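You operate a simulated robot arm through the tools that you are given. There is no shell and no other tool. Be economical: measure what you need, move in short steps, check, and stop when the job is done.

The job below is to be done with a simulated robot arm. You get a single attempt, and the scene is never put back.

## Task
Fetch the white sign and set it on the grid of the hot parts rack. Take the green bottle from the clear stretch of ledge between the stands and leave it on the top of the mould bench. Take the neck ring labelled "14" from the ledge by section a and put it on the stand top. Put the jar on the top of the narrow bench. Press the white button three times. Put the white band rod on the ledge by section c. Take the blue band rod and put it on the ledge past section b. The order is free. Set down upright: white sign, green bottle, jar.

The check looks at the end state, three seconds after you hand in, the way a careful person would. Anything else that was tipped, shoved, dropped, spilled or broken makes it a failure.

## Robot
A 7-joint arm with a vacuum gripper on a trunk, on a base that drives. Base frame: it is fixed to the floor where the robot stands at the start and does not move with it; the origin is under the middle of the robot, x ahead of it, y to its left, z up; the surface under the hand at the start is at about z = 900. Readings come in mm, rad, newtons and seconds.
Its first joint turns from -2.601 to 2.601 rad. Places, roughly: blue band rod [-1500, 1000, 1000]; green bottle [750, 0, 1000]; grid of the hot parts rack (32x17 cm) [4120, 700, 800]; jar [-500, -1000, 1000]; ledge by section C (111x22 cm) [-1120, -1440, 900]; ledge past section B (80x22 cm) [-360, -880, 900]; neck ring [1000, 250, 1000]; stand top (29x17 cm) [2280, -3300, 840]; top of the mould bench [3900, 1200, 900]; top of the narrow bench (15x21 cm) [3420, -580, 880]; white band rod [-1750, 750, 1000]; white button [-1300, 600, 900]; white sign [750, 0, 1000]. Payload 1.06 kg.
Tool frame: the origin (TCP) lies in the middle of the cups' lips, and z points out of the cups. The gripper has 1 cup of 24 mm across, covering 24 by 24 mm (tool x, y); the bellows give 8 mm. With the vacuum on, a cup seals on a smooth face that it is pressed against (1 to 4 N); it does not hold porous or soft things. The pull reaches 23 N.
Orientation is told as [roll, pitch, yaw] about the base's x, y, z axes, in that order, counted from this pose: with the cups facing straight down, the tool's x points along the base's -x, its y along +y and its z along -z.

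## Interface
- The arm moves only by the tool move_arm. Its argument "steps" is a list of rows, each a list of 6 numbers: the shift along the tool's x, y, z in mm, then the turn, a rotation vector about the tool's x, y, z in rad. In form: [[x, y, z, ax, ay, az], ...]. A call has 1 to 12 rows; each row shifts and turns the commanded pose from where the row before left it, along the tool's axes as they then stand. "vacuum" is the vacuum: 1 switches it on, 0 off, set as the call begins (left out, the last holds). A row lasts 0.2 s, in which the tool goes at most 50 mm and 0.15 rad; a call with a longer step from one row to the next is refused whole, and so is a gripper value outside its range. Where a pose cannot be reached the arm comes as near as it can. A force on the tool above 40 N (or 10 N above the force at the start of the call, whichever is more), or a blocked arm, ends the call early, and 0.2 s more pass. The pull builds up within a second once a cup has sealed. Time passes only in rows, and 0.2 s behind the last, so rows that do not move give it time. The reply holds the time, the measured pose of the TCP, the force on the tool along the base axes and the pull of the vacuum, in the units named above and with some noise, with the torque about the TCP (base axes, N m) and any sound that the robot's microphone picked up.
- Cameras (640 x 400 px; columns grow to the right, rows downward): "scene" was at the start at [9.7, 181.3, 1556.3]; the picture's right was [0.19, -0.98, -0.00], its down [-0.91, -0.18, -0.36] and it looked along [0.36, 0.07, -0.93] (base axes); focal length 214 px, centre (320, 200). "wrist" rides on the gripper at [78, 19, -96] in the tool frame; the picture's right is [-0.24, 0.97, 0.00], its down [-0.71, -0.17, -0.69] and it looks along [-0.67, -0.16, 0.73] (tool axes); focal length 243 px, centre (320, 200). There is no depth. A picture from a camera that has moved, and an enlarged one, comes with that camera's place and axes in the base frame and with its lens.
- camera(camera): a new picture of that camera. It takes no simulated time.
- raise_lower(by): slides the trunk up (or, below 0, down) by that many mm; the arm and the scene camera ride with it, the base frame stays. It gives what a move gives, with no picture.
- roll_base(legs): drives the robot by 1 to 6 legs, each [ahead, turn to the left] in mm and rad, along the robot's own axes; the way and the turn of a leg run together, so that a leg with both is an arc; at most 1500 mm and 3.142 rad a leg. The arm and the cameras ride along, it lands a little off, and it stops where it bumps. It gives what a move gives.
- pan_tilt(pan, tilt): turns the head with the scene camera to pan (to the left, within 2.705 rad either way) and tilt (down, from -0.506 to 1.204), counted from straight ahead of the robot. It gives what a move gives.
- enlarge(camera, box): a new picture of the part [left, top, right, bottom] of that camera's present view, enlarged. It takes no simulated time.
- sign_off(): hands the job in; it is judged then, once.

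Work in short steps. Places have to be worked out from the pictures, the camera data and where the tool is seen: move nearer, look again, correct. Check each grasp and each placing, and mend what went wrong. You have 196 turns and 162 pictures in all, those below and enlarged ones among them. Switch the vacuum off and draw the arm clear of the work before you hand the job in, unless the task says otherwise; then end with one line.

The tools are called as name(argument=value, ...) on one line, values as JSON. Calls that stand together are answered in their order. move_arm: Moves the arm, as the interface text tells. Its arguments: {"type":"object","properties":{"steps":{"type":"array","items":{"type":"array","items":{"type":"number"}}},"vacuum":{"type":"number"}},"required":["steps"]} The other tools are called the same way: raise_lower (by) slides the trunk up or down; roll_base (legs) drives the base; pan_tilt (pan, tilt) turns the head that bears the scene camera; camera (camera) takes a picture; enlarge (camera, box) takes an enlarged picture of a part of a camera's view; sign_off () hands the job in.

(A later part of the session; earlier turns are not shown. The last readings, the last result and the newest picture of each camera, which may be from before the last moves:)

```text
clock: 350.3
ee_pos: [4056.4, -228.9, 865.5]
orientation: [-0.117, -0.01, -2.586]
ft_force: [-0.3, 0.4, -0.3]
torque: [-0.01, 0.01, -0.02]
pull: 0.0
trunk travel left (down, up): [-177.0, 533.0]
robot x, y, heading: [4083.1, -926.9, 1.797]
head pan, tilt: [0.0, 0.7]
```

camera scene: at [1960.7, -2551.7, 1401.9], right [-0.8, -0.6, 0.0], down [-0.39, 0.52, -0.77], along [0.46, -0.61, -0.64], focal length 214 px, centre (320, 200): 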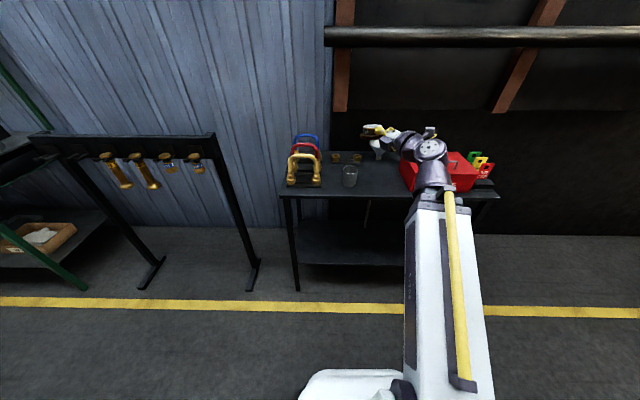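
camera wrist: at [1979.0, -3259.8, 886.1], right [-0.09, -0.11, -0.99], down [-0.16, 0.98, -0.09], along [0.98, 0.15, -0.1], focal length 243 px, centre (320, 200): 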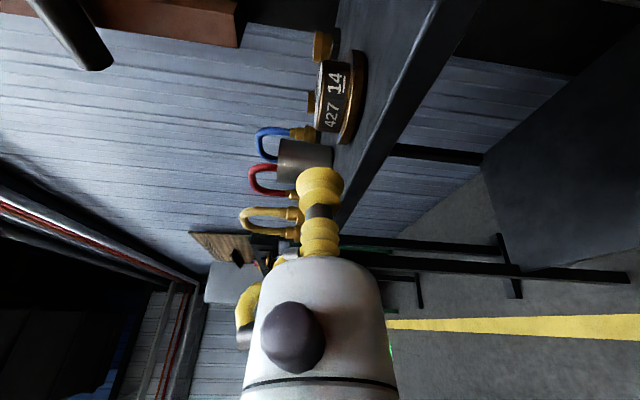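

The trunk raise was refused, so the arm travelled low, but no force or bump occurred. I'll raise it now and finish straightening the tool.

raise_lower(by=350)

move_arm(steps=[[0, 0, 0, -0.115, 0, 0], [0, 0, 0, 0, 0, 0]])

pan_tilt(pan=0.6, tilt=0.7)

camera(camera="scene")

```text
clock: 353.7
ee_pos: [4056.3, -229.5, 1215.3]
orientation: [-0.117, -0.009, -2.587]
ft_force: [-0.3, -0.3, -0.2]
torque: [-0.03, 0.0, 0.0]
pull: 0.0
trunk travel left (down, up): [-527.0, 183.0]
robot x, y, heading: [4080.3, -929.6, 1.803]
head pan, tilt: [0.0, 0.7]
```

```text
clock: 354.3
ee_pos: [4056.1, -228.2, 1215.6]
orientation: [-0.117, -0.007, -2.587]
ft_force: [-0.3, -0.1, 0.4]
torque: [-0.01, -0.03, 0.01]
pull: 0.0
out of reach, approached as far as the arm can: row 1
trunk travel left (down, up): [-527.0, 183.0]
robot x, y, heading: [4079.2, -928.8, 1.798]
head pan, tilt: [0.0, 0.7]
```

```text
clock: 355.3
ee_pos: [4056.2, -228.9, 1215.3]
orientation: [-0.117, -0.008, -2.586]
ft_force: [0.9, 0.1, 0.6]
torque: [-0.01, -0.01, 0.01]
pull: 0.0
trunk travel left (down, up): [-527.0, 183.0]
robot x, y, heading: [4080.4, -925.0, 1.8]
head pan, tilt: [0.6, 0.7]
```

```text
66 pictures are left
camera scene: at [3863.7, -953.4, 1468.8], right [0.68, 0.74, 0.0], down [0.48, -0.43, -0.76], along [-0.56, 0.52, -0.64], focal length 214 px, centre (320, 200)
```

scene: 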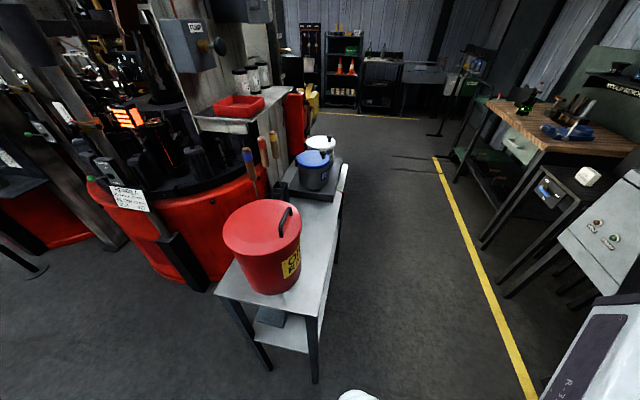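

The narrow bench's free spot lies between the red bin and the tray with tins. Now I'll drive back to the ledge side for the jar.

roll_base(legs=[[609, 0.026], [0, 0.416], [795, 0], [0, 0.224], [1500, 0], [350, 0]])

```text
clock: 373.6
ee_pos: [1494.0, 1938.4, 1215.6]
orientation: [-0.117, -0.01, -1.902]
ft_force: [0.1, -0.6, -0.5]
torque: [-0.01, -0.02, -0.03]
pull: 0.0
trunk travel left (down, up): [-527.0, 183.0]
robot x, y, heading: [1956.7, 1415.8, 2.48]
head pan, tilt: [0.6, 0.7]
```

roll_base(legs=[[636, 0.013], [0, 1.284], [1500, 0], [1450, 0], [0, 1.57]])

pan_tilt(pan=0.0, tilt=0.7)

camera(camera="scene")

```text
clock: 397.9
ee_pos: [-637.2, -540.4, 1214.9]
orientation: [-0.117, -0.009, 0.942]
ft_force: [-0.2, -0.4, 0.4]
torque: [0.02, -0.01, 0.02]
pull: 0.1
trunk travel left (down, up): [-527.0, 183.0]
robot x, y, heading: [-923.3, 98.5, -0.951]
head pan, tilt: [0.6, 0.7]
```

```text
clock: 398.9
ee_pos: [-636.7, -540.5, 1215.0]
orientation: [-0.118, -0.008, 0.942]
ft_force: [0.3, -0.9, 0.1]
torque: [0.01, 0.04, -0.02]
pull: 0.0
trunk travel left (down, up): [-527.0, 183.0]
robot x, y, heading: [-926.1, 101.1, -0.957]
head pan, tilt: [0.0, 0.7]
```

```text
65 pictures are left
camera scene: at [-763.0, 164.3, 1468.8], right [-0.81, -0.58, 0.0], down [-0.37, 0.53, -0.76], along [0.44, -0.62, -0.64], focal length 214 px, centre (320, 200)
```

scene: 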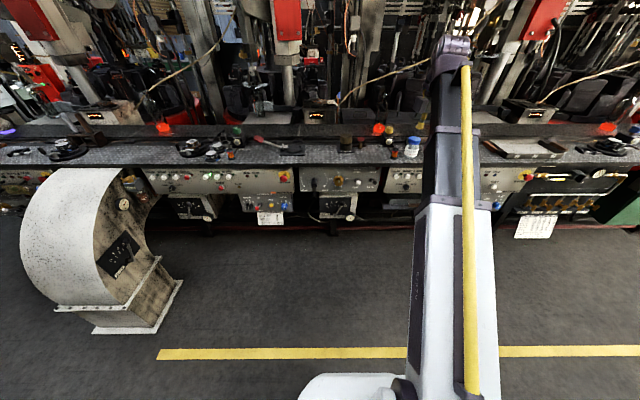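

enlarge(camera="scene", box=[300, 100, 620, 180])

camera(camera="wrist")

```text
2.00 times, centred on (460, 140) of scene
camera zoom: at [-763.0, 164.3, 1468.8], right [-0.81, -0.58, 0.0], down [-0.37, 0.53, -0.76], along [0.44, -0.62, -0.64], focal length 429 px, centre (40, 320)
```

zoom: 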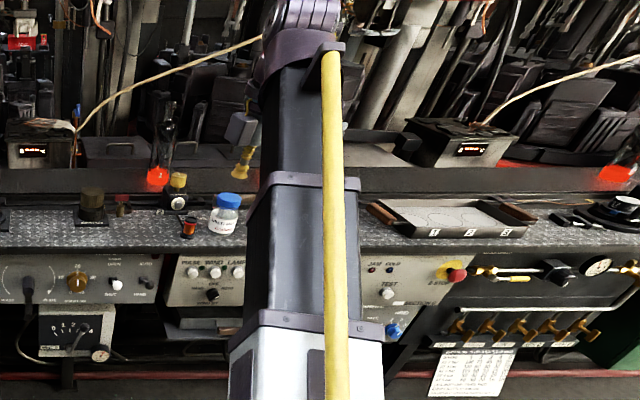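

```text
63 pictures are left
camera wrist: at [-706.4, -587.0, 1306.9], right [-0.64, 0.76, -0.11], down [0.49, 0.51, 0.71], along [0.59, 0.4, -0.7], focal length 243 px, centre (320, 200)
```

wrist: 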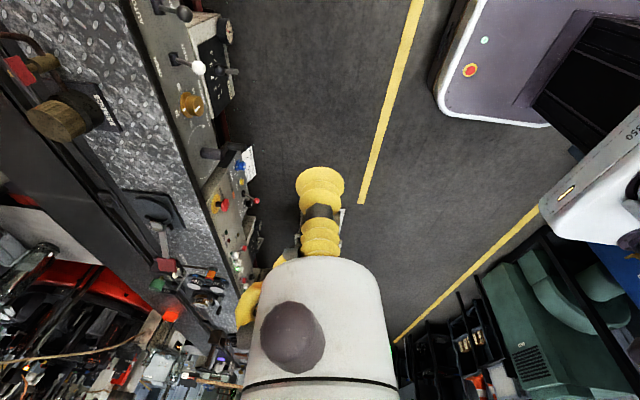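

The jar is at about (-556,-983) with a flat blue cap near z≈987. I'll drive closer and face it.

roll_base(legs=[[310, 0], [0, -0.39]])

raise_lower(by=123)

move_arm(steps=[[0, -20, 40, 0, 0, 0], [0, -20, 40, 0, 0, 0], [0, -20, 40, 0, 0, 0], [0, 0, 0, -0.058, 0, 0], [0, 0, 0, -0.058, 0, 0], [0, 0, 0, 0, 0, 0]])

camera(camera="wrist")

```text
clock: 402.1
ee_pos: [-718.6, -852.8, 1215.1]
orientation: [-0.115, -0.009, 0.557]
ft_force: [0.1, 0.0, -0.1]
torque: [0.03, -0.01, 0.04]
pull: 0.0
trunk travel left (down, up): [-527.0, 183.0]
robot x, y, heading: [-748.0, -158.6, -1.339]
head pan, tilt: [0.0, 0.7]
```

```text
clock: 403.6
ee_pos: [-719.0, -852.8, 1337.4]
orientation: [-0.116, -0.008, 0.558]
ft_force: [0.2, -0.8, -0.4]
torque: [0.03, 0.01, 0.03]
pull: 0.1
trunk travel left (down, up): [-650.0, 60.0]
robot x, y, heading: [-745.8, -151.6, -1.339]
head pan, tilt: [0.0, 0.7]
```

```text
clock: 405.0
ee_pos: [-680.5, -915.8, 1226.1]
orientation: [0.002, -0.008, 0.557]
ft_force: [-0.1, -0.5, 0.4]
torque: [0.01, 0.04, -0.01]
pull: 0.0
trunk travel left (down, up): [-650.0, 60.0]
robot x, y, heading: [-748.0, -153.1, -1.342]
head pan, tilt: [0.0, 0.7]
```

```text
62 pictures are left
camera wrist: at [-756.2, -940.3, 1320.5], right [-0.31, 0.95, 0.0], down [0.69, 0.23, 0.69], along [0.66, 0.22, -0.72], focal length 243 px, centre (320, 200)
```

wrist: 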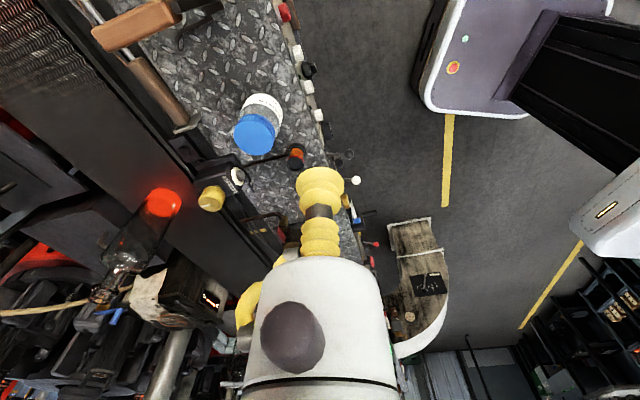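

The jar cap is at about (-552,-979). I'll move over it and look.

move_arm(steps=[[-25.3, -40.5, 0, 0, 0, 0], [-25.3, -40.5, 0, 0, 0, 0], [-25.2, -40.5, 0, 0, 0, 0], [0, 0, 45, 0, 0, 0], [0, 0, 45, 0, 0, 0], [0, 0, 45, 0, 0, 0], [0, 0, 45, 0, 0, 0], [0, 0, 20, 0, 0, 0], [0, 0, 0, 0, 0, 0]])

enlarge(camera="wrist", box=[220, 70, 420, 240])

```text
clock: 407.0
ee_pos: [-549.3, -977.6, 1026.2]
orientation: [-0.002, -0.009, 0.558]
ft_force: [0.3, -0.2, -0.2]
torque: [0.01, 0.01, -0.01]
pull: 0.1
trunk travel left (down, up): [-650.0, 60.0]
robot x, y, heading: [-750.7, -153.2, -1.338]
head pan, tilt: [0.0, 0.7]
```

```text
2.35 times, centred on (320, 155) of wrist
camera zoom: at [-625.5, -1002.8, 1121.0], right [-0.31, 0.95, 0.0], down [0.69, 0.23, 0.69], along [0.66, 0.22, -0.72], focal length 571 px, centre (320, 306)
```

zoom: 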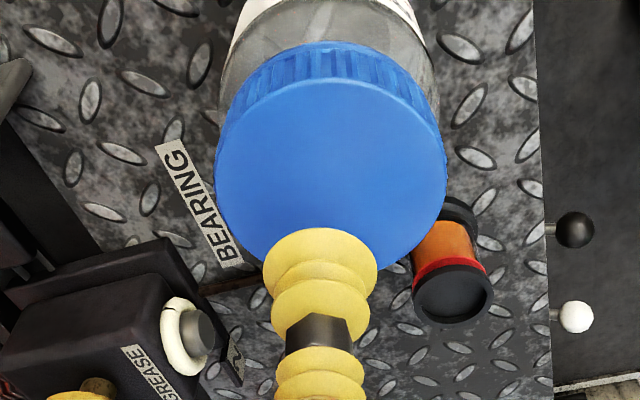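

The cap is centred under the cup. I'll descend with the vacuum on.

move_arm(steps=[[0, 2, 15, 0, 0, 0], [0, 0, 12, 0, 0, 0], [0, 0, 5, 0, 0, 0], [0, 0, 2, 0, 0, 0], [0, 0, 2, 0, 0, 0], [0, 0, 0, 0, 0, 0]], vacuum=1)

move_arm(steps=[[0, 0, 2, 0, 0, 0], [0, 0, 1, 0, 0, 0], [0, 0, 0, 0, 0, 0]])

```text
clock: 408.4
ee_pos: [-550.2, -973.3, 991.9]
orientation: [-0.002, -0.007, 0.558]
ft_force: [3.9, -2.4, 18.5]
torque: [0.03, 0.03, 0.0]
pull: 22.7
trunk travel left (down, up): [-650.0, 60.0]
robot x, y, heading: [-744.8, -150.6, -1.333]
head pan, tilt: [0.0, 0.7]
```

```text
clock: 409.2
ee_pos: [-551.4, -973.0, 989.0]
orientation: [-0.002, -0.006, 0.556]
ft_force: [4.6, -3.3, 23.1]
torque: [-0.02, 0.04, 0.02]
pull: 23.0
trunk travel left (down, up): [-650.0, 60.0]
robot x, y, heading: [-750.2, -154.0, -1.34]
head pan, tilt: [0.0, 0.7]
```

The jar is sealed. I'll lift it.

move_arm(steps=[[0, 0, -5, 0, 0, 0], [0, 0, -15, 0, 0, 0], [0, 0, -40, 0, 0, 0], [0, 0, -45, 0, 0, 0], [0, 0, -45, 0, 0, 0], [0, 0, -45, 0, 0, 0], [0, 20, -20, 0, 0, 0], [0, 40, 0, 0, 0, 0], [0, 40, 0, 0, 0, 0], [0, 0, 0, 0, 0, 0]])

camera(camera="wrist")

roll_base(legs=[[-330, 0], [0, 1.976], [1500, 0], [1300, 0]])

```text
clock: 411.4
ee_pos: [-606.3, -889.7, 1203.6]
orientation: [-0.001, -0.01, 0.556]
ft_force: [-0.4, -0.5, -0.6]
torque: [-0.04, 0.0, -0.03]
pull: 23.0
trunk travel left (down, up): [-650.0, 60.0]
robot x, y, heading: [-747.9, -153.2, -1.341]
head pan, tilt: [0.0, 0.7]
```

```text
60 pictures are left
camera wrist: at [-681.4, -915.8, 1297.6], right [-0.31, 0.95, 0.0], down [0.69, 0.23, 0.69], along [0.66, 0.22, -0.72], focal length 243 px, centre (320, 200)
```

wrist: 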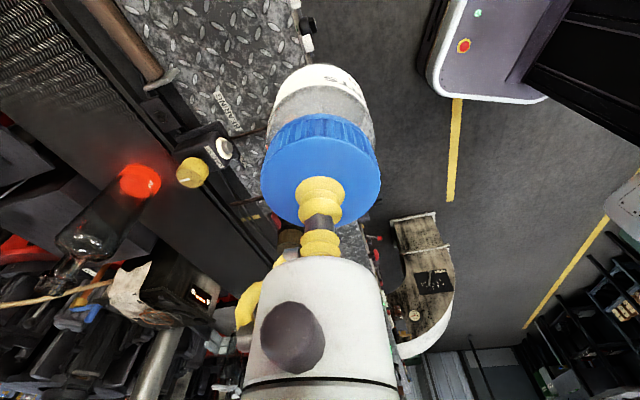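

```text
clock: 431.6
ee_pos: [2042.8, 2306.1, 1202.1]
orientation: [-0.001, -0.009, 2.546]
ft_force: [0.3, 0.0, -1.6]
torque: [-0.01, -0.03, -0.01]
pull: 23.3
trunk travel left (down, up): [-650.0, 60.0]
robot x, y, heading: [1423.6, 1879.8, 0.646]
head pan, tilt: [0.0, 0.7]
```

The jar is held. I'll continue to the narrow bench.

roll_base(legs=[[0, -1.328], [1500, 0], [1086, 0], [0, -0.875]])

pan_tilt(pan=0.0, tilt=0.85)

camera(camera="scene")

camera(camera="wrist")

```text
clock: 449.8
ee_pos: [3424.9, -481.7, 1201.8]
orientation: [0.0, -0.008, 0.338]
ft_force: [0.3, -0.1, -0.7]
torque: [-0.01, -0.02, 0.03]
pull: 23.1
trunk travel left (down, up): [-650.0, 60.0]
robot x, y, heading: [3449.3, 268.7, -1.557]
head pan, tilt: [0.0, 0.7]
```

```text
clock: 450.5
ee_pos: [3424.6, -483.2, 1202.1]
orientation: [0.0, -0.008, 0.336]
ft_force: [0.2, 0.5, -2.0]
torque: [-0.01, 0.01, -0.03]
pull: 22.7
trunk travel left (down, up): [-650.0, 60.0]
robot x, y, heading: [3449.5, 267.5, -1.554]
head pan, tilt: [0.0, 0.85]
```

```text
59 pictures are left
camera scene: at [3618.0, 237.4, 1579.6], right [-1.0, -0.01, 0.0], down [-0.01, 0.75, -0.66], along [0.01, -0.66, -0.75], focal length 214 px, centre (320, 200)
```

scene: 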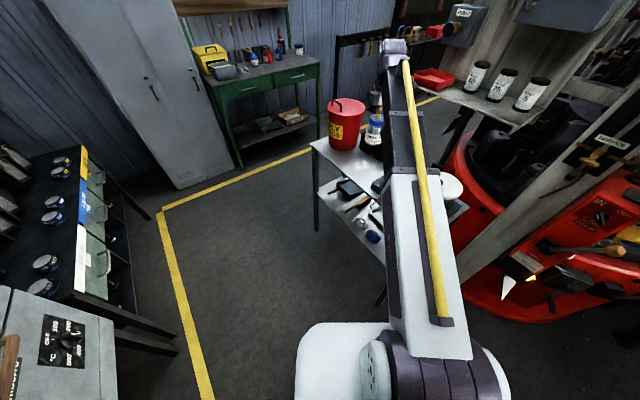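

```text
58 pictures are left
camera wrist: at [3345.2, -490.8, 1297.4], right [-0.1, 0.99, 0.0], down [0.72, 0.07, 0.69], along [0.69, 0.07, -0.72], focal length 243 px, centre (320, 200)
```

wrist: 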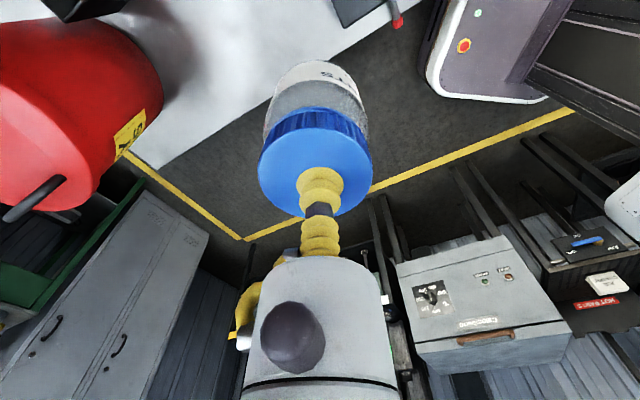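

The target (3420,-580) is 96 mm inside the bench's aisle edge. I'll move over it and descend partway to check clearances.

move_arm(steps=[[11, -32, 0, 0, 0, 0], [11, -32, 0, 0, 0, 0], [11, -33, 0, 0, 0, 0], [0, 0, 45, 0, 0, 0], [0, 0, 45, 0, 0, 0], [0, 0, 45, 0, 0, 0], [0, 0, 0, 0, 0, 0]])

camera(camera="wrist")

enlarge(camera="scene", box=[300, 60, 500, 220])

```text
clock: 452.1
ee_pos: [3426.7, -584.2, 1067.7]
orientation: [0.0, -0.009, 0.336]
ft_force: [0.2, 0.1, -1.6]
torque: [-0.03, -0.02, 0.01]
pull: 23.3
trunk travel left (down, up): [-650.0, 60.0]
robot x, y, heading: [3443.7, 264.7, -1.558]
head pan, tilt: [0.0, 0.85]
```

```text
57 pictures are left
camera wrist: at [3347.2, -593.0, 1162.2], right [-0.1, 0.99, 0.0], down [0.72, 0.07, 0.69], along [0.69, 0.07, -0.72], focal length 243 px, centre (320, 200)
```

wrist: 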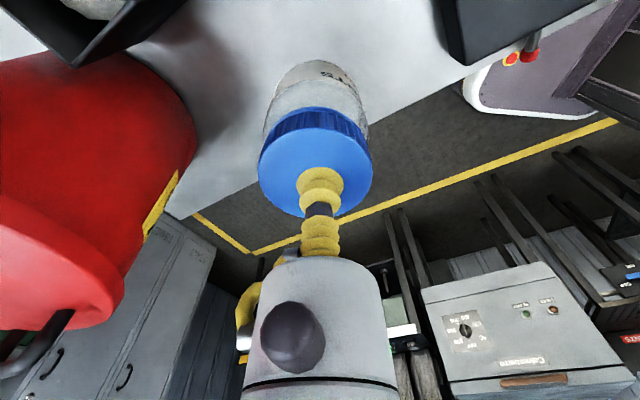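

```text
2.50 times, centred on (400, 140) of scene
camera zoom: at [3618.0, 237.2, 1579.6], right [-1.0, -0.01, 0.0], down [-0.01, 0.75, -0.66], along [0.01, -0.66, -0.75], focal length 536 px, centre (120, 350)
```

zoom: 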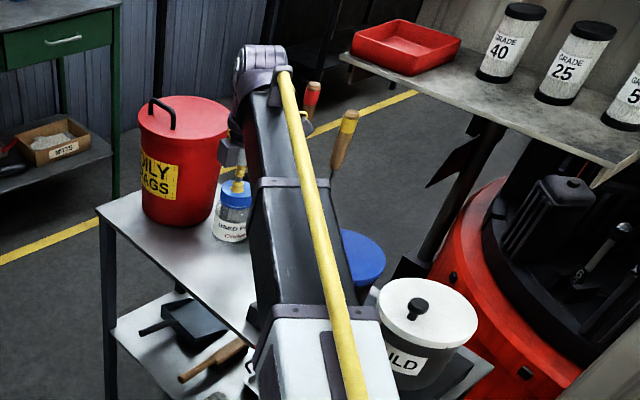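

Clearances look good. I'll descend to just above contact.

move_arm(steps=[[0, 0, 30, 0, 0, 0], [0, 0, 30, 0, 0, 0], [0, 0, 15, 0, 0, 0], [0, 0, 5, 0, 0, 0], [0, 0, 0, 0, 0, 0]])

move_arm(steps=[[0, 0, 3, 0, 0, 0], [0, 0, 3, 0, 0, 0], [0, 0, 2, 0, 0, 0], [0, 0, 0, 0, 0, 0]])

```text
clock: 453.3
ee_pos: [3428.8, -584.4, 987.6]
orientation: [-0.002, -0.01, 0.337]
ft_force: [0.2, -0.2, -0.4]
torque: [0.01, 0.01, 0.05]
pull: 23.1
trunk travel left (down, up): [-650.0, 60.0]
robot x, y, heading: [3448.5, 269.6, -1.561]
head pan, tilt: [0.0, 0.85]
```

```text
clock: 454.3
ee_pos: [3428.6, -583.8, 980.2]
orientation: [-0.001, -0.009, 0.337]
ft_force: [0.0, 1.1, 0.2]
torque: [-0.03, 0.02, 0.01]
pull: 22.8
trunk travel left (down, up): [-650.0, 60.0]
robot x, y, heading: [3449.0, 266.8, -1.556]
head pan, tilt: [0.0, 0.85]
```

move_arm(steps=[[0, 0, 2, 0, 0, 0], [0, 0, 1, 0, 0, 0], [0, 0, 0, 0, 0, 0]])

move_arm(steps=[[0, 0, 1.5, 0, 0, 0], [0, 0, 0, 0, 0, 0]])

```text
clock: 455.1
ee_pos: [3427.7, -583.1, 977.7]
orientation: [-0.002, -0.008, 0.339]
ft_force: [2.6, -0.6, 13.3]
torque: [0.0, 0.0, -0.01]
pull: 22.5
trunk travel left (down, up): [-650.0, 60.0]
robot x, y, heading: [3446.1, 268.5, -1.56]
head pan, tilt: [0.0, 0.85]
```

```text
clock: 455.7
ee_pos: [3428.2, -583.1, 975.5]
orientation: [-0.001, -0.009, 0.338]
ft_force: [2.8, -2.4, 14.5]
torque: [-0.03, 0.05, 0.03]
pull: 23.0
trunk travel left (down, up): [-650.0, 60.0]
robot x, y, heading: [3449.4, 269.1, -1.561]
head pan, tilt: [0.0, 0.85]
```

Contact made. I'll relieve, release and lift away.

move_arm(steps=[[0, 0, -2, 0, 0, 0], [0, 0, 0, 0, 0, 0]])

move_arm(steps=[[0, 0, 0, 0, 0, 0], [0, 0, 0, 0, 0, 0], [0, 0, 0, 0, 0, 0], [0, 0, -2, 0, 0, 0], [0, 0, -4, 0, 0, 0], [0, 0, -20, 0, 0, 0], [0, 0, -45, 0, 0, 0], [0, 0, -45, 0, 0, 0], [0, 0, -45, 0, 0, 0], [0, 0, -45, 0, 0, 0], [0, 40, -20, 0, 0, 0], [0, 40, 0, 0, 0, 0]], vacuum=0)

camera(camera="wrist")

```text
clock: 456.3
ee_pos: [3427.3, -584.1, 975.8]
orientation: [0.0, -0.009, 0.337]
ft_force: [0.5, -0.8, 0.7]
torque: [-0.03, 0.01, -0.01]
pull: 22.2
trunk travel left (down, up): [-650.0, 60.0]
robot x, y, heading: [3448.6, 270.9, -1.56]
head pan, tilt: [0.0, 0.85]
```

```text
clock: 458.9
ee_pos: [3399.8, -507.8, 1202.1]
orientation: [0.001, -0.01, 0.337]
ft_force: [0.2, 0.4, 0.1]
torque: [-0.01, 0.02, -0.04]
pull: 0.1
trunk travel left (down, up): [-650.0, 60.0]
robot x, y, heading: [3443.8, 269.1, -1.558]
head pan, tilt: [0.0, 0.85]
```

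```text
55 pictures are left
camera wrist: at [3320.3, -516.1, 1296.6], right [-0.1, 0.99, 0.0], down [0.72, 0.07, 0.69], along [0.69, 0.07, -0.72], focal length 243 px, centre (320, 200)
```

wrist: 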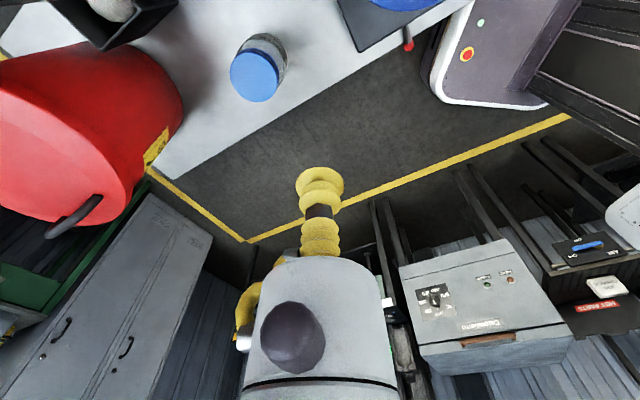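

The jar stands on the narrow bench. I'll drive back and along the aisle toward the oven bench for the rods and button.

roll_base(legs=[[0, 2.0], [0, 2.029], [1500, 0], [1045, 0], [0, 1.22]])

```text
clock: 483.9
ee_pos: [793.8, 1560.6, 1201.8]
orientation: [-0.001, -0.007, -0.728]
ft_force: [0.2, -0.6, 0.1]
torque: [-0.05, 0.02, -0.03]
pull: 0.1
trunk travel left (down, up): [-650.0, 60.0]
robot x, y, heading: [1499.7, 1892.3, -2.622]
head pan, tilt: [0.0, 0.85]
```

roll_base(legs=[[0, 0.068], [1500, 0], [1500, 0], [84, 0], [0, -1.524]])

pan_tilt(pan=0.0, tilt=0.75)

camera(camera="scene")

```text
clock: 503.3
ee_pos: [-1480.5, 843.2, 1202.3]
orientation: [-0.001, -0.009, -2.191]
ft_force: [0.2, -0.3, -0.1]
torque: [-0.02, -0.01, 0.0]
pull: 0.0
trunk travel left (down, up): [-650.0, 60.0]
robot x, y, heading: [-1071.8, 178.1, 2.202]
head pan, tilt: [0.0, 0.85]
```

```text
clock: 503.9
ee_pos: [-1480.9, 841.8, 1202.0]
orientation: [0.001, -0.009, -2.189]
ft_force: [0.3, -0.3, -0.1]
torque: [0.06, -0.01, -0.01]
pull: 0.0
trunk travel left (down, up): [-650.0, 60.0]
robot x, y, heading: [-1071.7, 180.0, 2.195]
head pan, tilt: [0.0, 0.75]
```

```text
54 pictures are left
camera scene: at [-1232.7, 111.6, 1587.6], right [0.81, 0.59, 0.0], down [0.4, -0.55, -0.73], along [-0.43, 0.59, -0.68], focal length 214 px, centre (320, 200)
```

scene: 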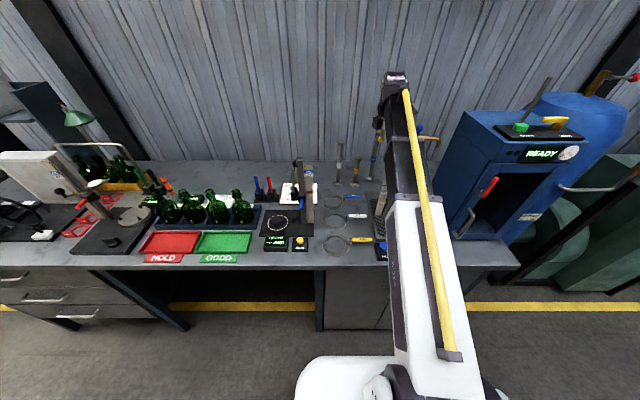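

enlarge(camera="scene", box=[240, 130, 420, 270])

camera(camera="wrist")

```text
2.86 times, centred on (330, 200) of scene
camera zoom: at [-1232.7, 111.6, 1587.6], right [0.81, 0.59, 0.0], down [0.4, -0.55, -0.73], along [-0.43, 0.59, -0.68], focal length 613 px, centre (291, 200)
```

zoom: 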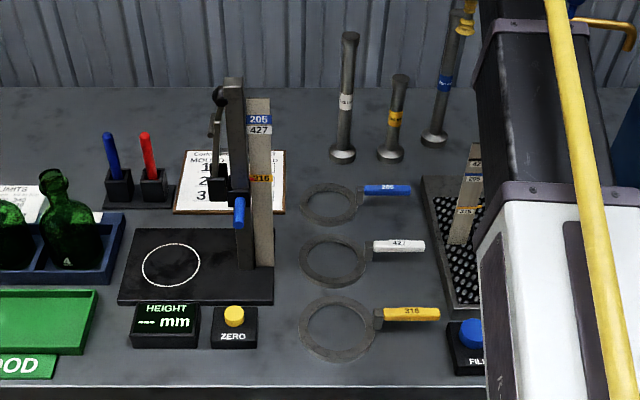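

```text
52 pictures are left
camera wrist: at [-1418.1, 895.8, 1296.2], right [0.65, -0.76, 0.0], down [-0.55, -0.47, 0.69], along [-0.52, -0.45, -0.72], focal length 243 px, centre (320, 200)
```

wrist: 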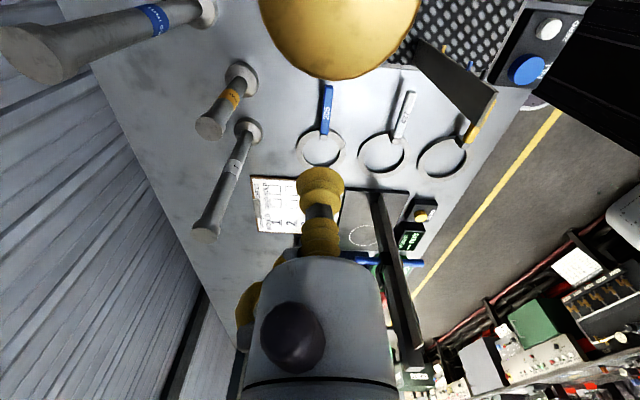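

The rods stand upright with bands and end discs, and the button box is partly hidden by the arm. I'll raise and retract the arm to get a clear view.

raise_lower(by=60)

move_arm(steps=[[12, 35, -20, 0, 0, 0], [12, 35, -20, 0, 0, 0], [12, 35, 0, 0, 0, 0], [12, 35, 0, 0, 0, 0], [0, 0, 0, 0, 0, 0]])

roll_base(legs=[[0, 0.5]])

pan_tilt(pan=-0.6, tilt=0.75)

enlarge(camera="scene", box=[160, 60, 480, 260])

```text
clock: 504.9
ee_pos: [-1480.8, 844.0, 1262.1]
orientation: [0.0, -0.009, -2.191]
ft_force: [0.2, -1.1, 0.7]
torque: [-0.01, -0.02, 0.01]
pull: 0.1
trunk travel left (down, up): [-710.0, 0.0]
robot x, y, heading: [-1071.9, 182.0, 2.198]
head pan, tilt: [0.0, 0.75]
```

```text
clock: 506.1
ee_pos: [-1338.6, 799.6, 1300.0]
orientation: [0.001, -0.009, -2.19]
ft_force: [-0.5, -0.1, -0.7]
torque: [0.0, -0.01, -0.01]
pull: 0.1
trunk travel left (down, up): [-710.0, 0.0]
robot x, y, heading: [-1071.5, 180.6, 2.201]
head pan, tilt: [0.0, 0.75]
```

```text
clock: 508.0
ee_pos: [-1604.6, 596.1, 1301.1]
orientation: [0.001, -0.009, -1.689]
ft_force: [-0.6, -0.4, -0.4]
torque: [0.03, -0.02, 0.01]
pull: 0.1
trunk travel left (down, up): [-710.0, 0.0]
robot x, y, heading: [-1077.4, 180.7, 2.701]
head pan, tilt: [0.0, 0.75]
```

```text
clock: 509.0
ee_pos: [-1604.2, 594.0, 1299.6]
orientation: [-0.001, -0.008, -1.687]
ft_force: [-0.5, 0.1, -0.5]
torque: [-0.05, 0.01, -0.01]
pull: 0.1
trunk travel left (down, up): [-710.0, 0.0]
robot x, y, heading: [-1074.1, 180.4, 2.699]
head pan, tilt: [-0.6, 0.75]
```

```text
2.00 times, centred on (320, 160) of scene
camera zoom: at [-1146.6, 79.1, 1647.6], right [0.86, 0.51, 0.0], down [0.34, -0.59, -0.73], along [-0.37, 0.63, -0.68], focal length 429 px, centre (320, 280)
```

zoom: 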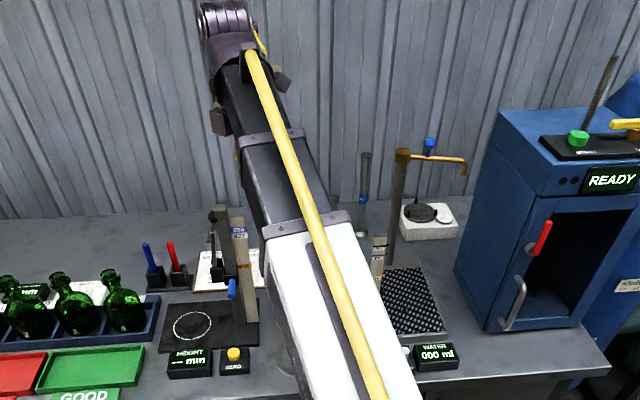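

There's a tap post beside the blue rod, so I must keep clear of it. I'll turn the arm a bit further left for an unobstructed view.

roll_base(legs=[[0, 0.45]])

pan_tilt(pan=-1.0, tilt=0.8)

enlarge(camera="scene", box=[220, 60, 460, 240])

```text
clock: 510.7
ee_pos: [-1731.5, 325.4, 1301.2]
orientation: [0.0, -0.01, -1.242]
ft_force: [-0.4, 0.5, 0.3]
torque: [-0.03, 0.0, -0.03]
pull: 0.0
trunk travel left (down, up): [-710.0, 0.0]
robot x, y, heading: [-1069.4, 178.7, -3.14]
head pan, tilt: [-0.6, 0.75]
```

```text
clock: 511.5
ee_pos: [-1731.2, 326.6, 1300.2]
orientation: [0.001, -0.009, -1.242]
ft_force: [0.2, -0.8, 0.5]
torque: [0.06, 0.01, 0.02]
pull: 0.1
trunk travel left (down, up): [-710.0, 0.0]
robot x, y, heading: [-1074.1, 182.3, -3.14]
head pan, tilt: [-1.0, 0.799]
```

```text
2.22 times, centred on (340, 150) of scene
camera zoom: at [-1071.0, 78.3, 1643.6], right [0.84, 0.54, 0.0], down [0.39, -0.6, -0.7], along [-0.38, 0.59, -0.72], focal length 477 px, centre (276, 311)
```

zoom: 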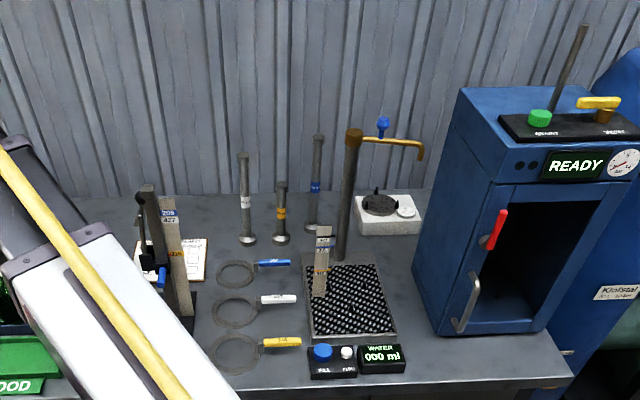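

Everything is visible now: white rod at (-1662,860) with top z≈1131, blue rod at (-1551,991) with top z≈1148, tap post at (-1422,909). I'll enlarge the rods and the button.

enlarge(camera="scene", box=[310, 100, 380, 180])

enlarge(camera="scene", box=[345, 190, 425, 240])

```text
5.00 times, centred on (345, 140) of scene
camera zoom: at [-1071.0, 78.3, 1643.6], right [0.84, 0.54, 0.0], down [0.39, -0.6, -0.7], along [-0.38, 0.59, -0.72], focal length 1072 px, centre (195, 500)
```

zoom: 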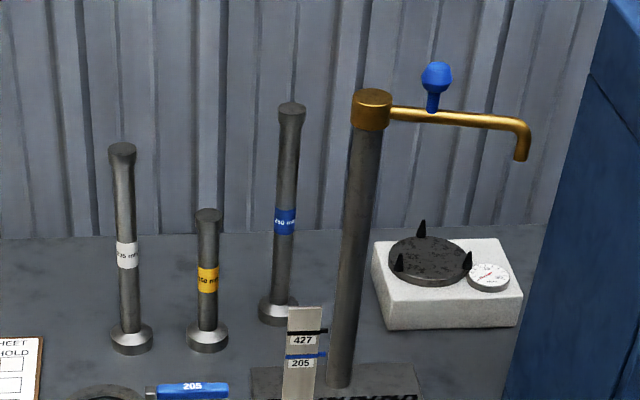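

```text
8.00 times, centred on (385, 215) of scene
camera zoom: at [-1071.0, 78.3, 1643.6], right [0.84, 0.54, 0.0], down [0.39, -0.6, -0.7], along [-0.38, 0.59, -0.72], focal length 1716 px, centre (-200, 80)
```

zoom: 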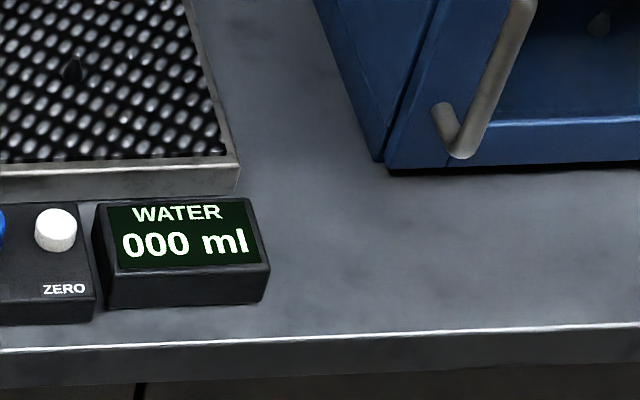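

The white ZERO button is at about (-1275,648). I'll reposition to face it at a comfortable radius.

roll_base(legs=[[0, -0.938], [-180, 0], [0, -0.167]])

camera(camera="wrist")

```text
clock: 516.1
ee_pos: [-1133.4, 689.0, 1300.5]
orientation: [0.001, -0.009, -2.348]
ft_force: [-0.5, 0.6, 0.2]
torque: [0.03, 0.02, 0.01]
pull: 0.1
trunk travel left (down, up): [-710.0, 0.0]
robot x, y, heading: [-964.7, 39.1, 2.041]
head pan, tilt: [-1.0, 0.799]
```

```text
47 pictures are left
camera wrist: at [-1061.5, 732.8, 1395.4], right [0.53, -0.85, 0.0], down [-0.61, -0.38, 0.69], along [-0.59, -0.37, -0.72], focal length 243 px, centre (320, 200)
```

wrist: 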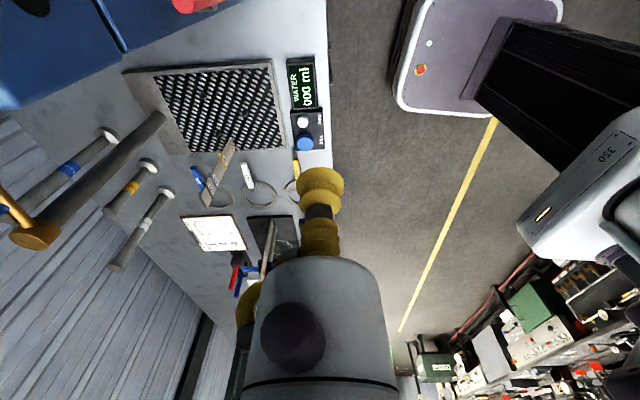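

The button checks out at (-1275,642). I'll move above it and descend to about 60 mm over.

move_arm(steps=[[-44, -23, 0, 0, 0, 0], [-44, -23, 0, 0, 0, 0], [-44, -23, 0, 0, 0, 0], [0, 0, 45, 0, 0, 0], [0, 0, 45, 0, 0, 0], [0, 0, 45, 0, 0, 0], [0, 0, 45, 0, 0, 0], [0, 0, 45, 0, 0, 0], [0, 0, 45, 0, 0, 0], [0, 0, 40, 0, 0, 0], [0, 0, 0, 0, 0, 0]])

enlarge(camera="wrist", box=[240, 80, 420, 230])

```text
clock: 518.5
ee_pos: [-1274.5, 641.0, 991.2]
orientation: [-0.004, -0.009, -2.348]
ft_force: [0.4, -0.4, -0.5]
torque: [-0.04, 0.04, -0.01]
pull: 0.0
trunk travel left (down, up): [-710.0, 0.0]
robot x, y, heading: [-962.6, 37.0, 2.04]
head pan, tilt: [-1.0, 0.799]
```

```text
2.67 times, centred on (330, 155) of wrist
camera zoom: at [-1205.4, 685.2, 1086.4], right [0.53, -0.85, 0.0], down [-0.61, -0.38, 0.69], along [-0.59, -0.37, -0.72], focal length 647 px, centre (293, 320)
```

zoom: 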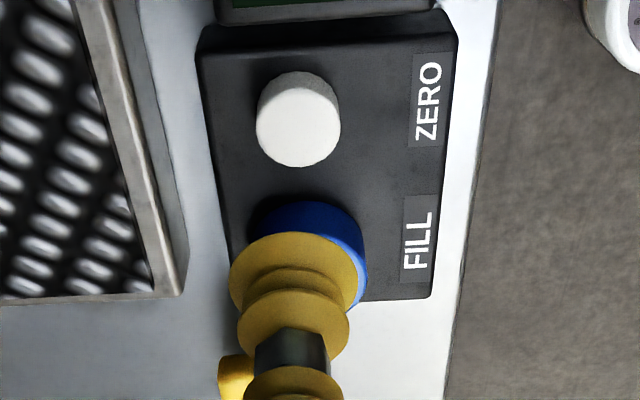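

The cup is right over the white ZERO button. I'll descend gently until the force rises.

move_arm(steps=[[0, 0, 20, 0, 0, 0], [0, 0, 15, 0, 0, 0], [0, 0, 8, 0, 0, 0], [0, 0, 4, 0, 0, 0], [0, 0, 4, 0, 0, 0], [0, 0, 0, 0, 0, 0]])

move_arm(steps=[[0, 0, 3, 0, 0, 0], [0, 0, 3, 0, 0, 0], [0, 0, 0, 0, 0, 0]])

```text
clock: 519.9
ee_pos: [-1276.4, 640.9, 942.4]
orientation: [0.0, -0.008, -2.348]
ft_force: [0.0, 0.7, -0.3]
torque: [-0.03, 0.02, 0.01]
pull: 0.0
trunk travel left (down, up): [-710.0, 0.0]
robot x, y, heading: [-966.8, 36.2, 2.04]
head pan, tilt: [-1.0, 0.799]
```

```text
clock: 520.7
ee_pos: [-1276.4, 641.2, 934.2]
orientation: [-0.001, -0.01, -2.349]
ft_force: [0.1, -0.2, -0.4]
torque: [-0.02, -0.02, 0.02]
pull: 0.1
trunk travel left (down, up): [-710.0, 0.0]
robot x, y, heading: [-968.0, 36.4, 2.04]
head pan, tilt: [-1.0, 0.799]
```

move_arm(steps=[[0, 0, 3, 0, 0, 0], [0, 0, 3, 0, 0, 0], [0, 0, 0, 0, 0, 0]])

camera(camera="wrist")

```text
clock: 521.5
ee_pos: [-1275.2, 641.4, 930.1]
orientation: [0.0, -0.008, -2.348]
ft_force: [-0.7, 0.6, 2.4]
torque: [-0.01, 0.0, -0.04]
pull: 0.1
trunk travel left (down, up): [-710.0, 0.0]
robot x, y, heading: [-966.4, 31.3, 2.039]
head pan, tilt: [-1.0, 0.799]
```

```text
45 pictures are left
camera wrist: at [-1206.0, 684.5, 1023.7], right [0.53, -0.85, 0.0], down [-0.61, -0.38, 0.69], along [-0.59, -0.37, -0.72], focal length 243 px, centre (320, 200)
```

wrist: 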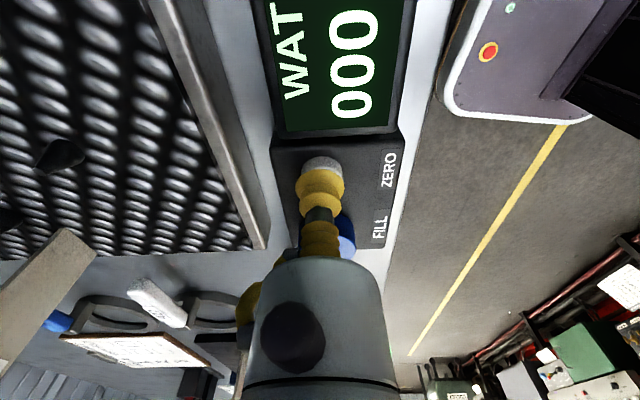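

Contact with the button (2.4 N). I'll press further and listen for a click.

move_arm(steps=[[0, 0, 3, 0, 0, 0], [0, 0, 3, 0, 0, 0], [0, 0, 0, 0, 0, 0]])

```text
clock: 522.3
ee_pos: [-1276.4, 642.0, 923.7]
orientation: [0.0, -0.008, -2.346]
ft_force: [-2.3, -0.8, 3.1]
torque: [-0.04, -0.02, -0.01]
pull: 0.1
trunk travel left (down, up): [-710.0, 0.0]
robot x, y, heading: [-964.0, 35.0, 2.038]
head pan, tilt: [-1.0, 0.799]
heard: click
```

Click heard: that's press one. I'll release fully.

move_arm(steps=[[0, 0, -5, 0, 0, 0], [0, 0, -10, 0, 0, 0], [0, 0, -5, 0, 0, 0], [0, 0, 0, 0, 0, 0]])

move_arm(steps=[[0, 0, 6, 0, 0, 0], [0, 0, 6, 0, 0, 0], [0, 0, 3, 0, 0, 0], [0, 0, 3, 0, 0, 0], [0, 0, 2, 0, 0, 0], [0, 0, 0, 0, 0, 0]])

```text
clock: 523.3
ee_pos: [-1275.8, 641.5, 942.6]
orientation: [-0.001, -0.008, -2.346]
ft_force: [1.0, 0.2, 0.2]
torque: [-0.02, 0.0, 0.0]
pull: 0.0
trunk travel left (down, up): [-710.0, 0.0]
robot x, y, heading: [-964.0, 37.3, 2.038]
head pan, tilt: [-1.0, 0.799]
```

```text
clock: 524.7
ee_pos: [-1275.4, 640.0, 923.0]
orientation: [-0.002, -0.009, -2.346]
ft_force: [-2.2, -0.6, 4.1]
torque: [0.0, -0.04, 0.02]
pull: 0.1
trunk travel left (down, up): [-710.0, 0.0]
robot x, y, heading: [-965.2, 34.4, 2.043]
head pan, tilt: [-1.0, 0.799]
heard: click
```

Second click. I'll release and press the third time.

move_arm(steps=[[0, 0, -5, 0, 0, 0], [0, 0, -10, 0, 0, 0], [0, 0, -5, 0, 0, 0], [0, 0, 0, 0, 0, 0]])

move_arm(steps=[[0, 0, 6, 0, 0, 0], [0, 0, 6, 0, 0, 0], [0, 0, 3, 0, 0, 0], [0, 0, 3, 0, 0, 0], [0, 0, 2, 0, 0, 0], [0, 0, 0, 0, 0, 0]])

```text
clock: 525.7
ee_pos: [-1275.0, 642.2, 942.3]
orientation: [0.0, -0.009, -2.348]
ft_force: [0.7, 0.6, 0.1]
torque: [0.0, 0.0, 0.0]
pull: 0.0
trunk travel left (down, up): [-710.0, 0.0]
robot x, y, heading: [-967.0, 32.5, 2.043]
head pan, tilt: [-1.0, 0.799]
```

```text
clock: 527.1
ee_pos: [-1276.5, 640.9, 923.2]
orientation: [-0.003, -0.009, -2.346]
ft_force: [-0.7, -0.7, 4.2]
torque: [-0.02, -0.02, -0.01]
pull: 0.1
trunk travel left (down, up): [-710.0, 0.0]
robot x, y, heading: [-963.1, 33.6, 2.041]
head pan, tilt: [-1.0, 0.799]
heard: click
```

Three clicks done. I'll raise straight up and move to the rod stance.

move_arm(steps=[[0, 0, -10, 0, 0, 0], [0, 0, -45, 0, 0, 0], [0, 0, -45, 0, 0, 0], [0, 0, -45, 0, 0, 0], [0, 0, -45, 0, 0, 0], [0, 0, -45, 0, 0, 0], [0, 0, -45, 0, 0, 0], [0, 0, -45, 0, 0, 0], [0, 0, -45, 0, 0, 0], [0, 0, 0, 0, 0, 0]])

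roll_base(legs=[[0, 0.352], [233, 0], [0, -0.155]])

camera(camera="wrist")

```text
clock: 529.3
ee_pos: [-1273.3, 643.4, 1294.3]
orientation: [0.001, -0.009, -2.346]
ft_force: [0.7, 0.1, -0.3]
torque: [0.01, 0.01, -0.01]
pull: 0.0
trunk travel left (down, up): [-710.0, 0.0]
robot x, y, heading: [-961.1, 31.5, 2.036]
head pan, tilt: [-1.0, 0.799]
```

```text
clock: 532.8
ee_pos: [-1556.8, 731.9, 1292.6]
orientation: [0.0, -0.007, -2.149]
ft_force: [0.6, 0.4, -0.5]
torque: [-0.01, -0.01, -0.01]
pull: 0.2
trunk travel left (down, up): [-710.0, 0.0]
robot x, y, heading: [-1137.8, 192.0, 2.237]
head pan, tilt: [-1.0, 0.799]
```

```text
44 pictures are left
camera wrist: at [-1496.8, 787.2, 1387.8], right [0.68, -0.73, 0.0], down [-0.53, -0.49, 0.69], along [-0.5, -0.47, -0.72], focal length 243 px, centre (320, 200)
```

wrist: 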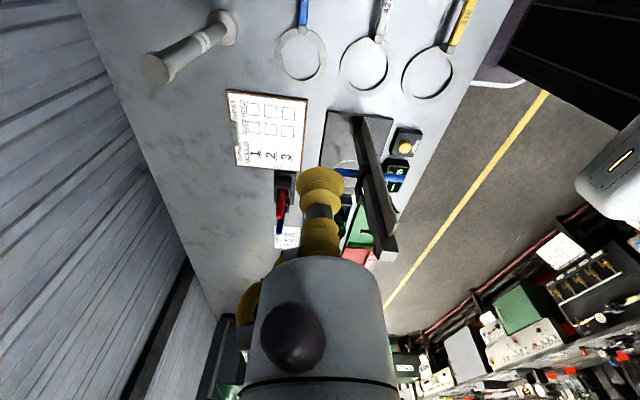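

The white rod's top is near (-1657,857,1131). I'll move above it and descend to about 35 mm over.

move_arm(steps=[[12.5, -38, 0, 0, 0, 0], [12.5, -38, 0, 0, 0, 0], [12.5, -38, 0, 0, 0, 0], [12.5, -38, 0, 0, 0, 0], [0, 0, 40, 0, 0, 0], [0, 0, 40, 0, 0, 0], [0, 0, 40, 0, 0, 0], [0, 0, 0, 0, 0, 0]])

enlarge(camera="wrist", box=[220, 60, 420, 240])

```text
clock: 534.6
ee_pos: [-1657.5, 855.5, 1173.5]
orientation: [0.0, -0.01, -2.15]
ft_force: [-0.1, 0.2, 0.3]
torque: [-0.01, 0.0, 0.0]
pull: 0.1
trunk travel left (down, up): [-710.0, 0.0]
robot x, y, heading: [-1135.7, 194.9, 2.243]
head pan, tilt: [-1.0, 0.799]
```

```text
2.22 times, centred on (320, 150) of wrist
camera zoom: at [-1597.5, 912.0, 1268.1], right [0.68, -0.73, 0.0], down [-0.53, -0.49, 0.69], along [-0.5, -0.47, -0.72], focal length 539 px, centre (320, 311)
```

zoom: 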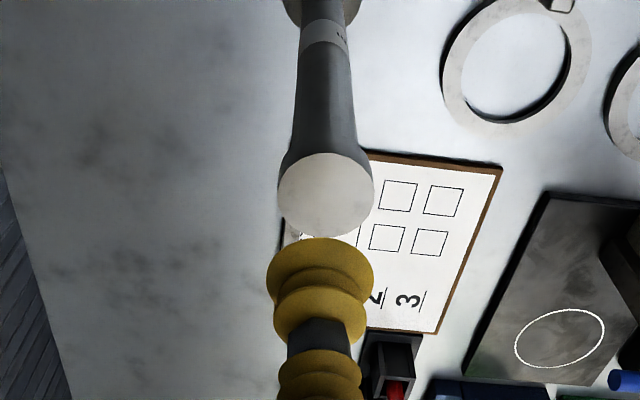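

Rod top centre estimates to (-1654.5,855). I'll shift 2.5 mm, descend closer and check again.

move_arm(steps=[[1, 2.4, 15, 0, 0, 0], [0, 0, 12, 0, 0, 0], [0, 0, 0, 0, 0, 0]])

enlarge(camera="wrist", box=[260, 110, 380, 230])

```text
clock: 535.4
ee_pos: [-1655.3, 854.5, 1145.9]
orientation: [0.0, -0.007, -2.151]
ft_force: [-0.3, -0.1, 0.2]
torque: [-0.03, 0.0, -0.03]
pull: 0.0
trunk travel left (down, up): [-710.0, 0.0]
robot x, y, heading: [-1130.7, 195.0, 2.238]
head pan, tilt: [-1.0, 0.799]
```

```text
3.33 times, centred on (320, 170) of wrist
camera zoom: at [-1595.2, 910.5, 1240.9], right [0.68, -0.73, 0.0], down [-0.53, -0.49, 0.69], along [-0.5, -0.47, -0.72], focal length 809 px, centre (320, 300)
```

zoom: 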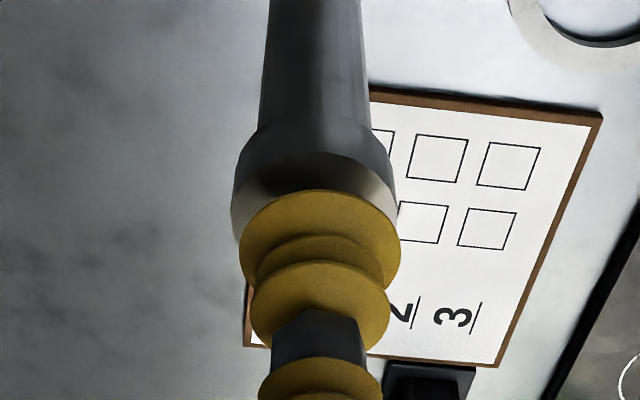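

The cup is within 1 mm of centre. I'll fine-tune and descend with the vacuum on.

move_arm(steps=[[0.5, -0.6, 5, 0, 0, 0], [0, 0, 3, 0, 0, 0], [0, 0, 2, 0, 0, 0], [0, 0, 2, 0, 0, 0], [0, 0, 1, 0, 0, 0], [0, 0, 0, 0, 0, 0]], vacuum=1)

```text
clock: 536.8
ee_pos: [-1655.9, 855.1, 1133.9]
orientation: [-0.003, -0.01, -2.151]
ft_force: [-1.0, 0.7, 15.3]
torque: [0.06, -0.05, 0.0]
pull: 23.0
trunk travel left (down, up): [-710.0, 0.0]
robot x, y, heading: [-1138.6, 191.3, 2.238]
head pan, tilt: [-1.0, 0.799]
```

Sealed. I'll lift the white rod straight up, well clear of the bench.

move_arm(steps=[[0, 0, -5, 0, 0, 0], [0, 0, -15, 0, 0, 0], [0, 0, -40, 0, 0, 0], [0, 0, -40, 0, 0, 0], [0, 0, -40, 0, 0, 0], [0, 0, -30, 0, 0, 0], [0, 0, 0, 0, 0, 0]])

camera(camera="wrist")

```text
clock: 538.4
ee_pos: [-1654.6, 857.2, 1301.3]
orientation: [0.0, -0.007, -2.149]
ft_force: [-0.1, 1.0, -3.3]
torque: [0.0, 0.02, -0.01]
pull: 22.9
trunk travel left (down, up): [-710.0, 0.0]
robot x, y, heading: [-1136.1, 190.8, 2.235]
head pan, tilt: [-1.0, 0.799]
```

```text
41 pictures are left
camera wrist: at [-1594.3, 913.0, 1397.4], right [0.68, -0.73, 0.0], down [-0.53, -0.49, 0.69], along [-0.5, -0.47, -0.72], focal length 243 px, centre (320, 200)
```

wrist: 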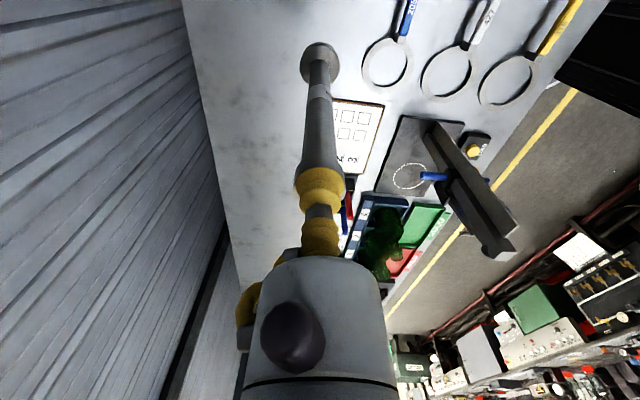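

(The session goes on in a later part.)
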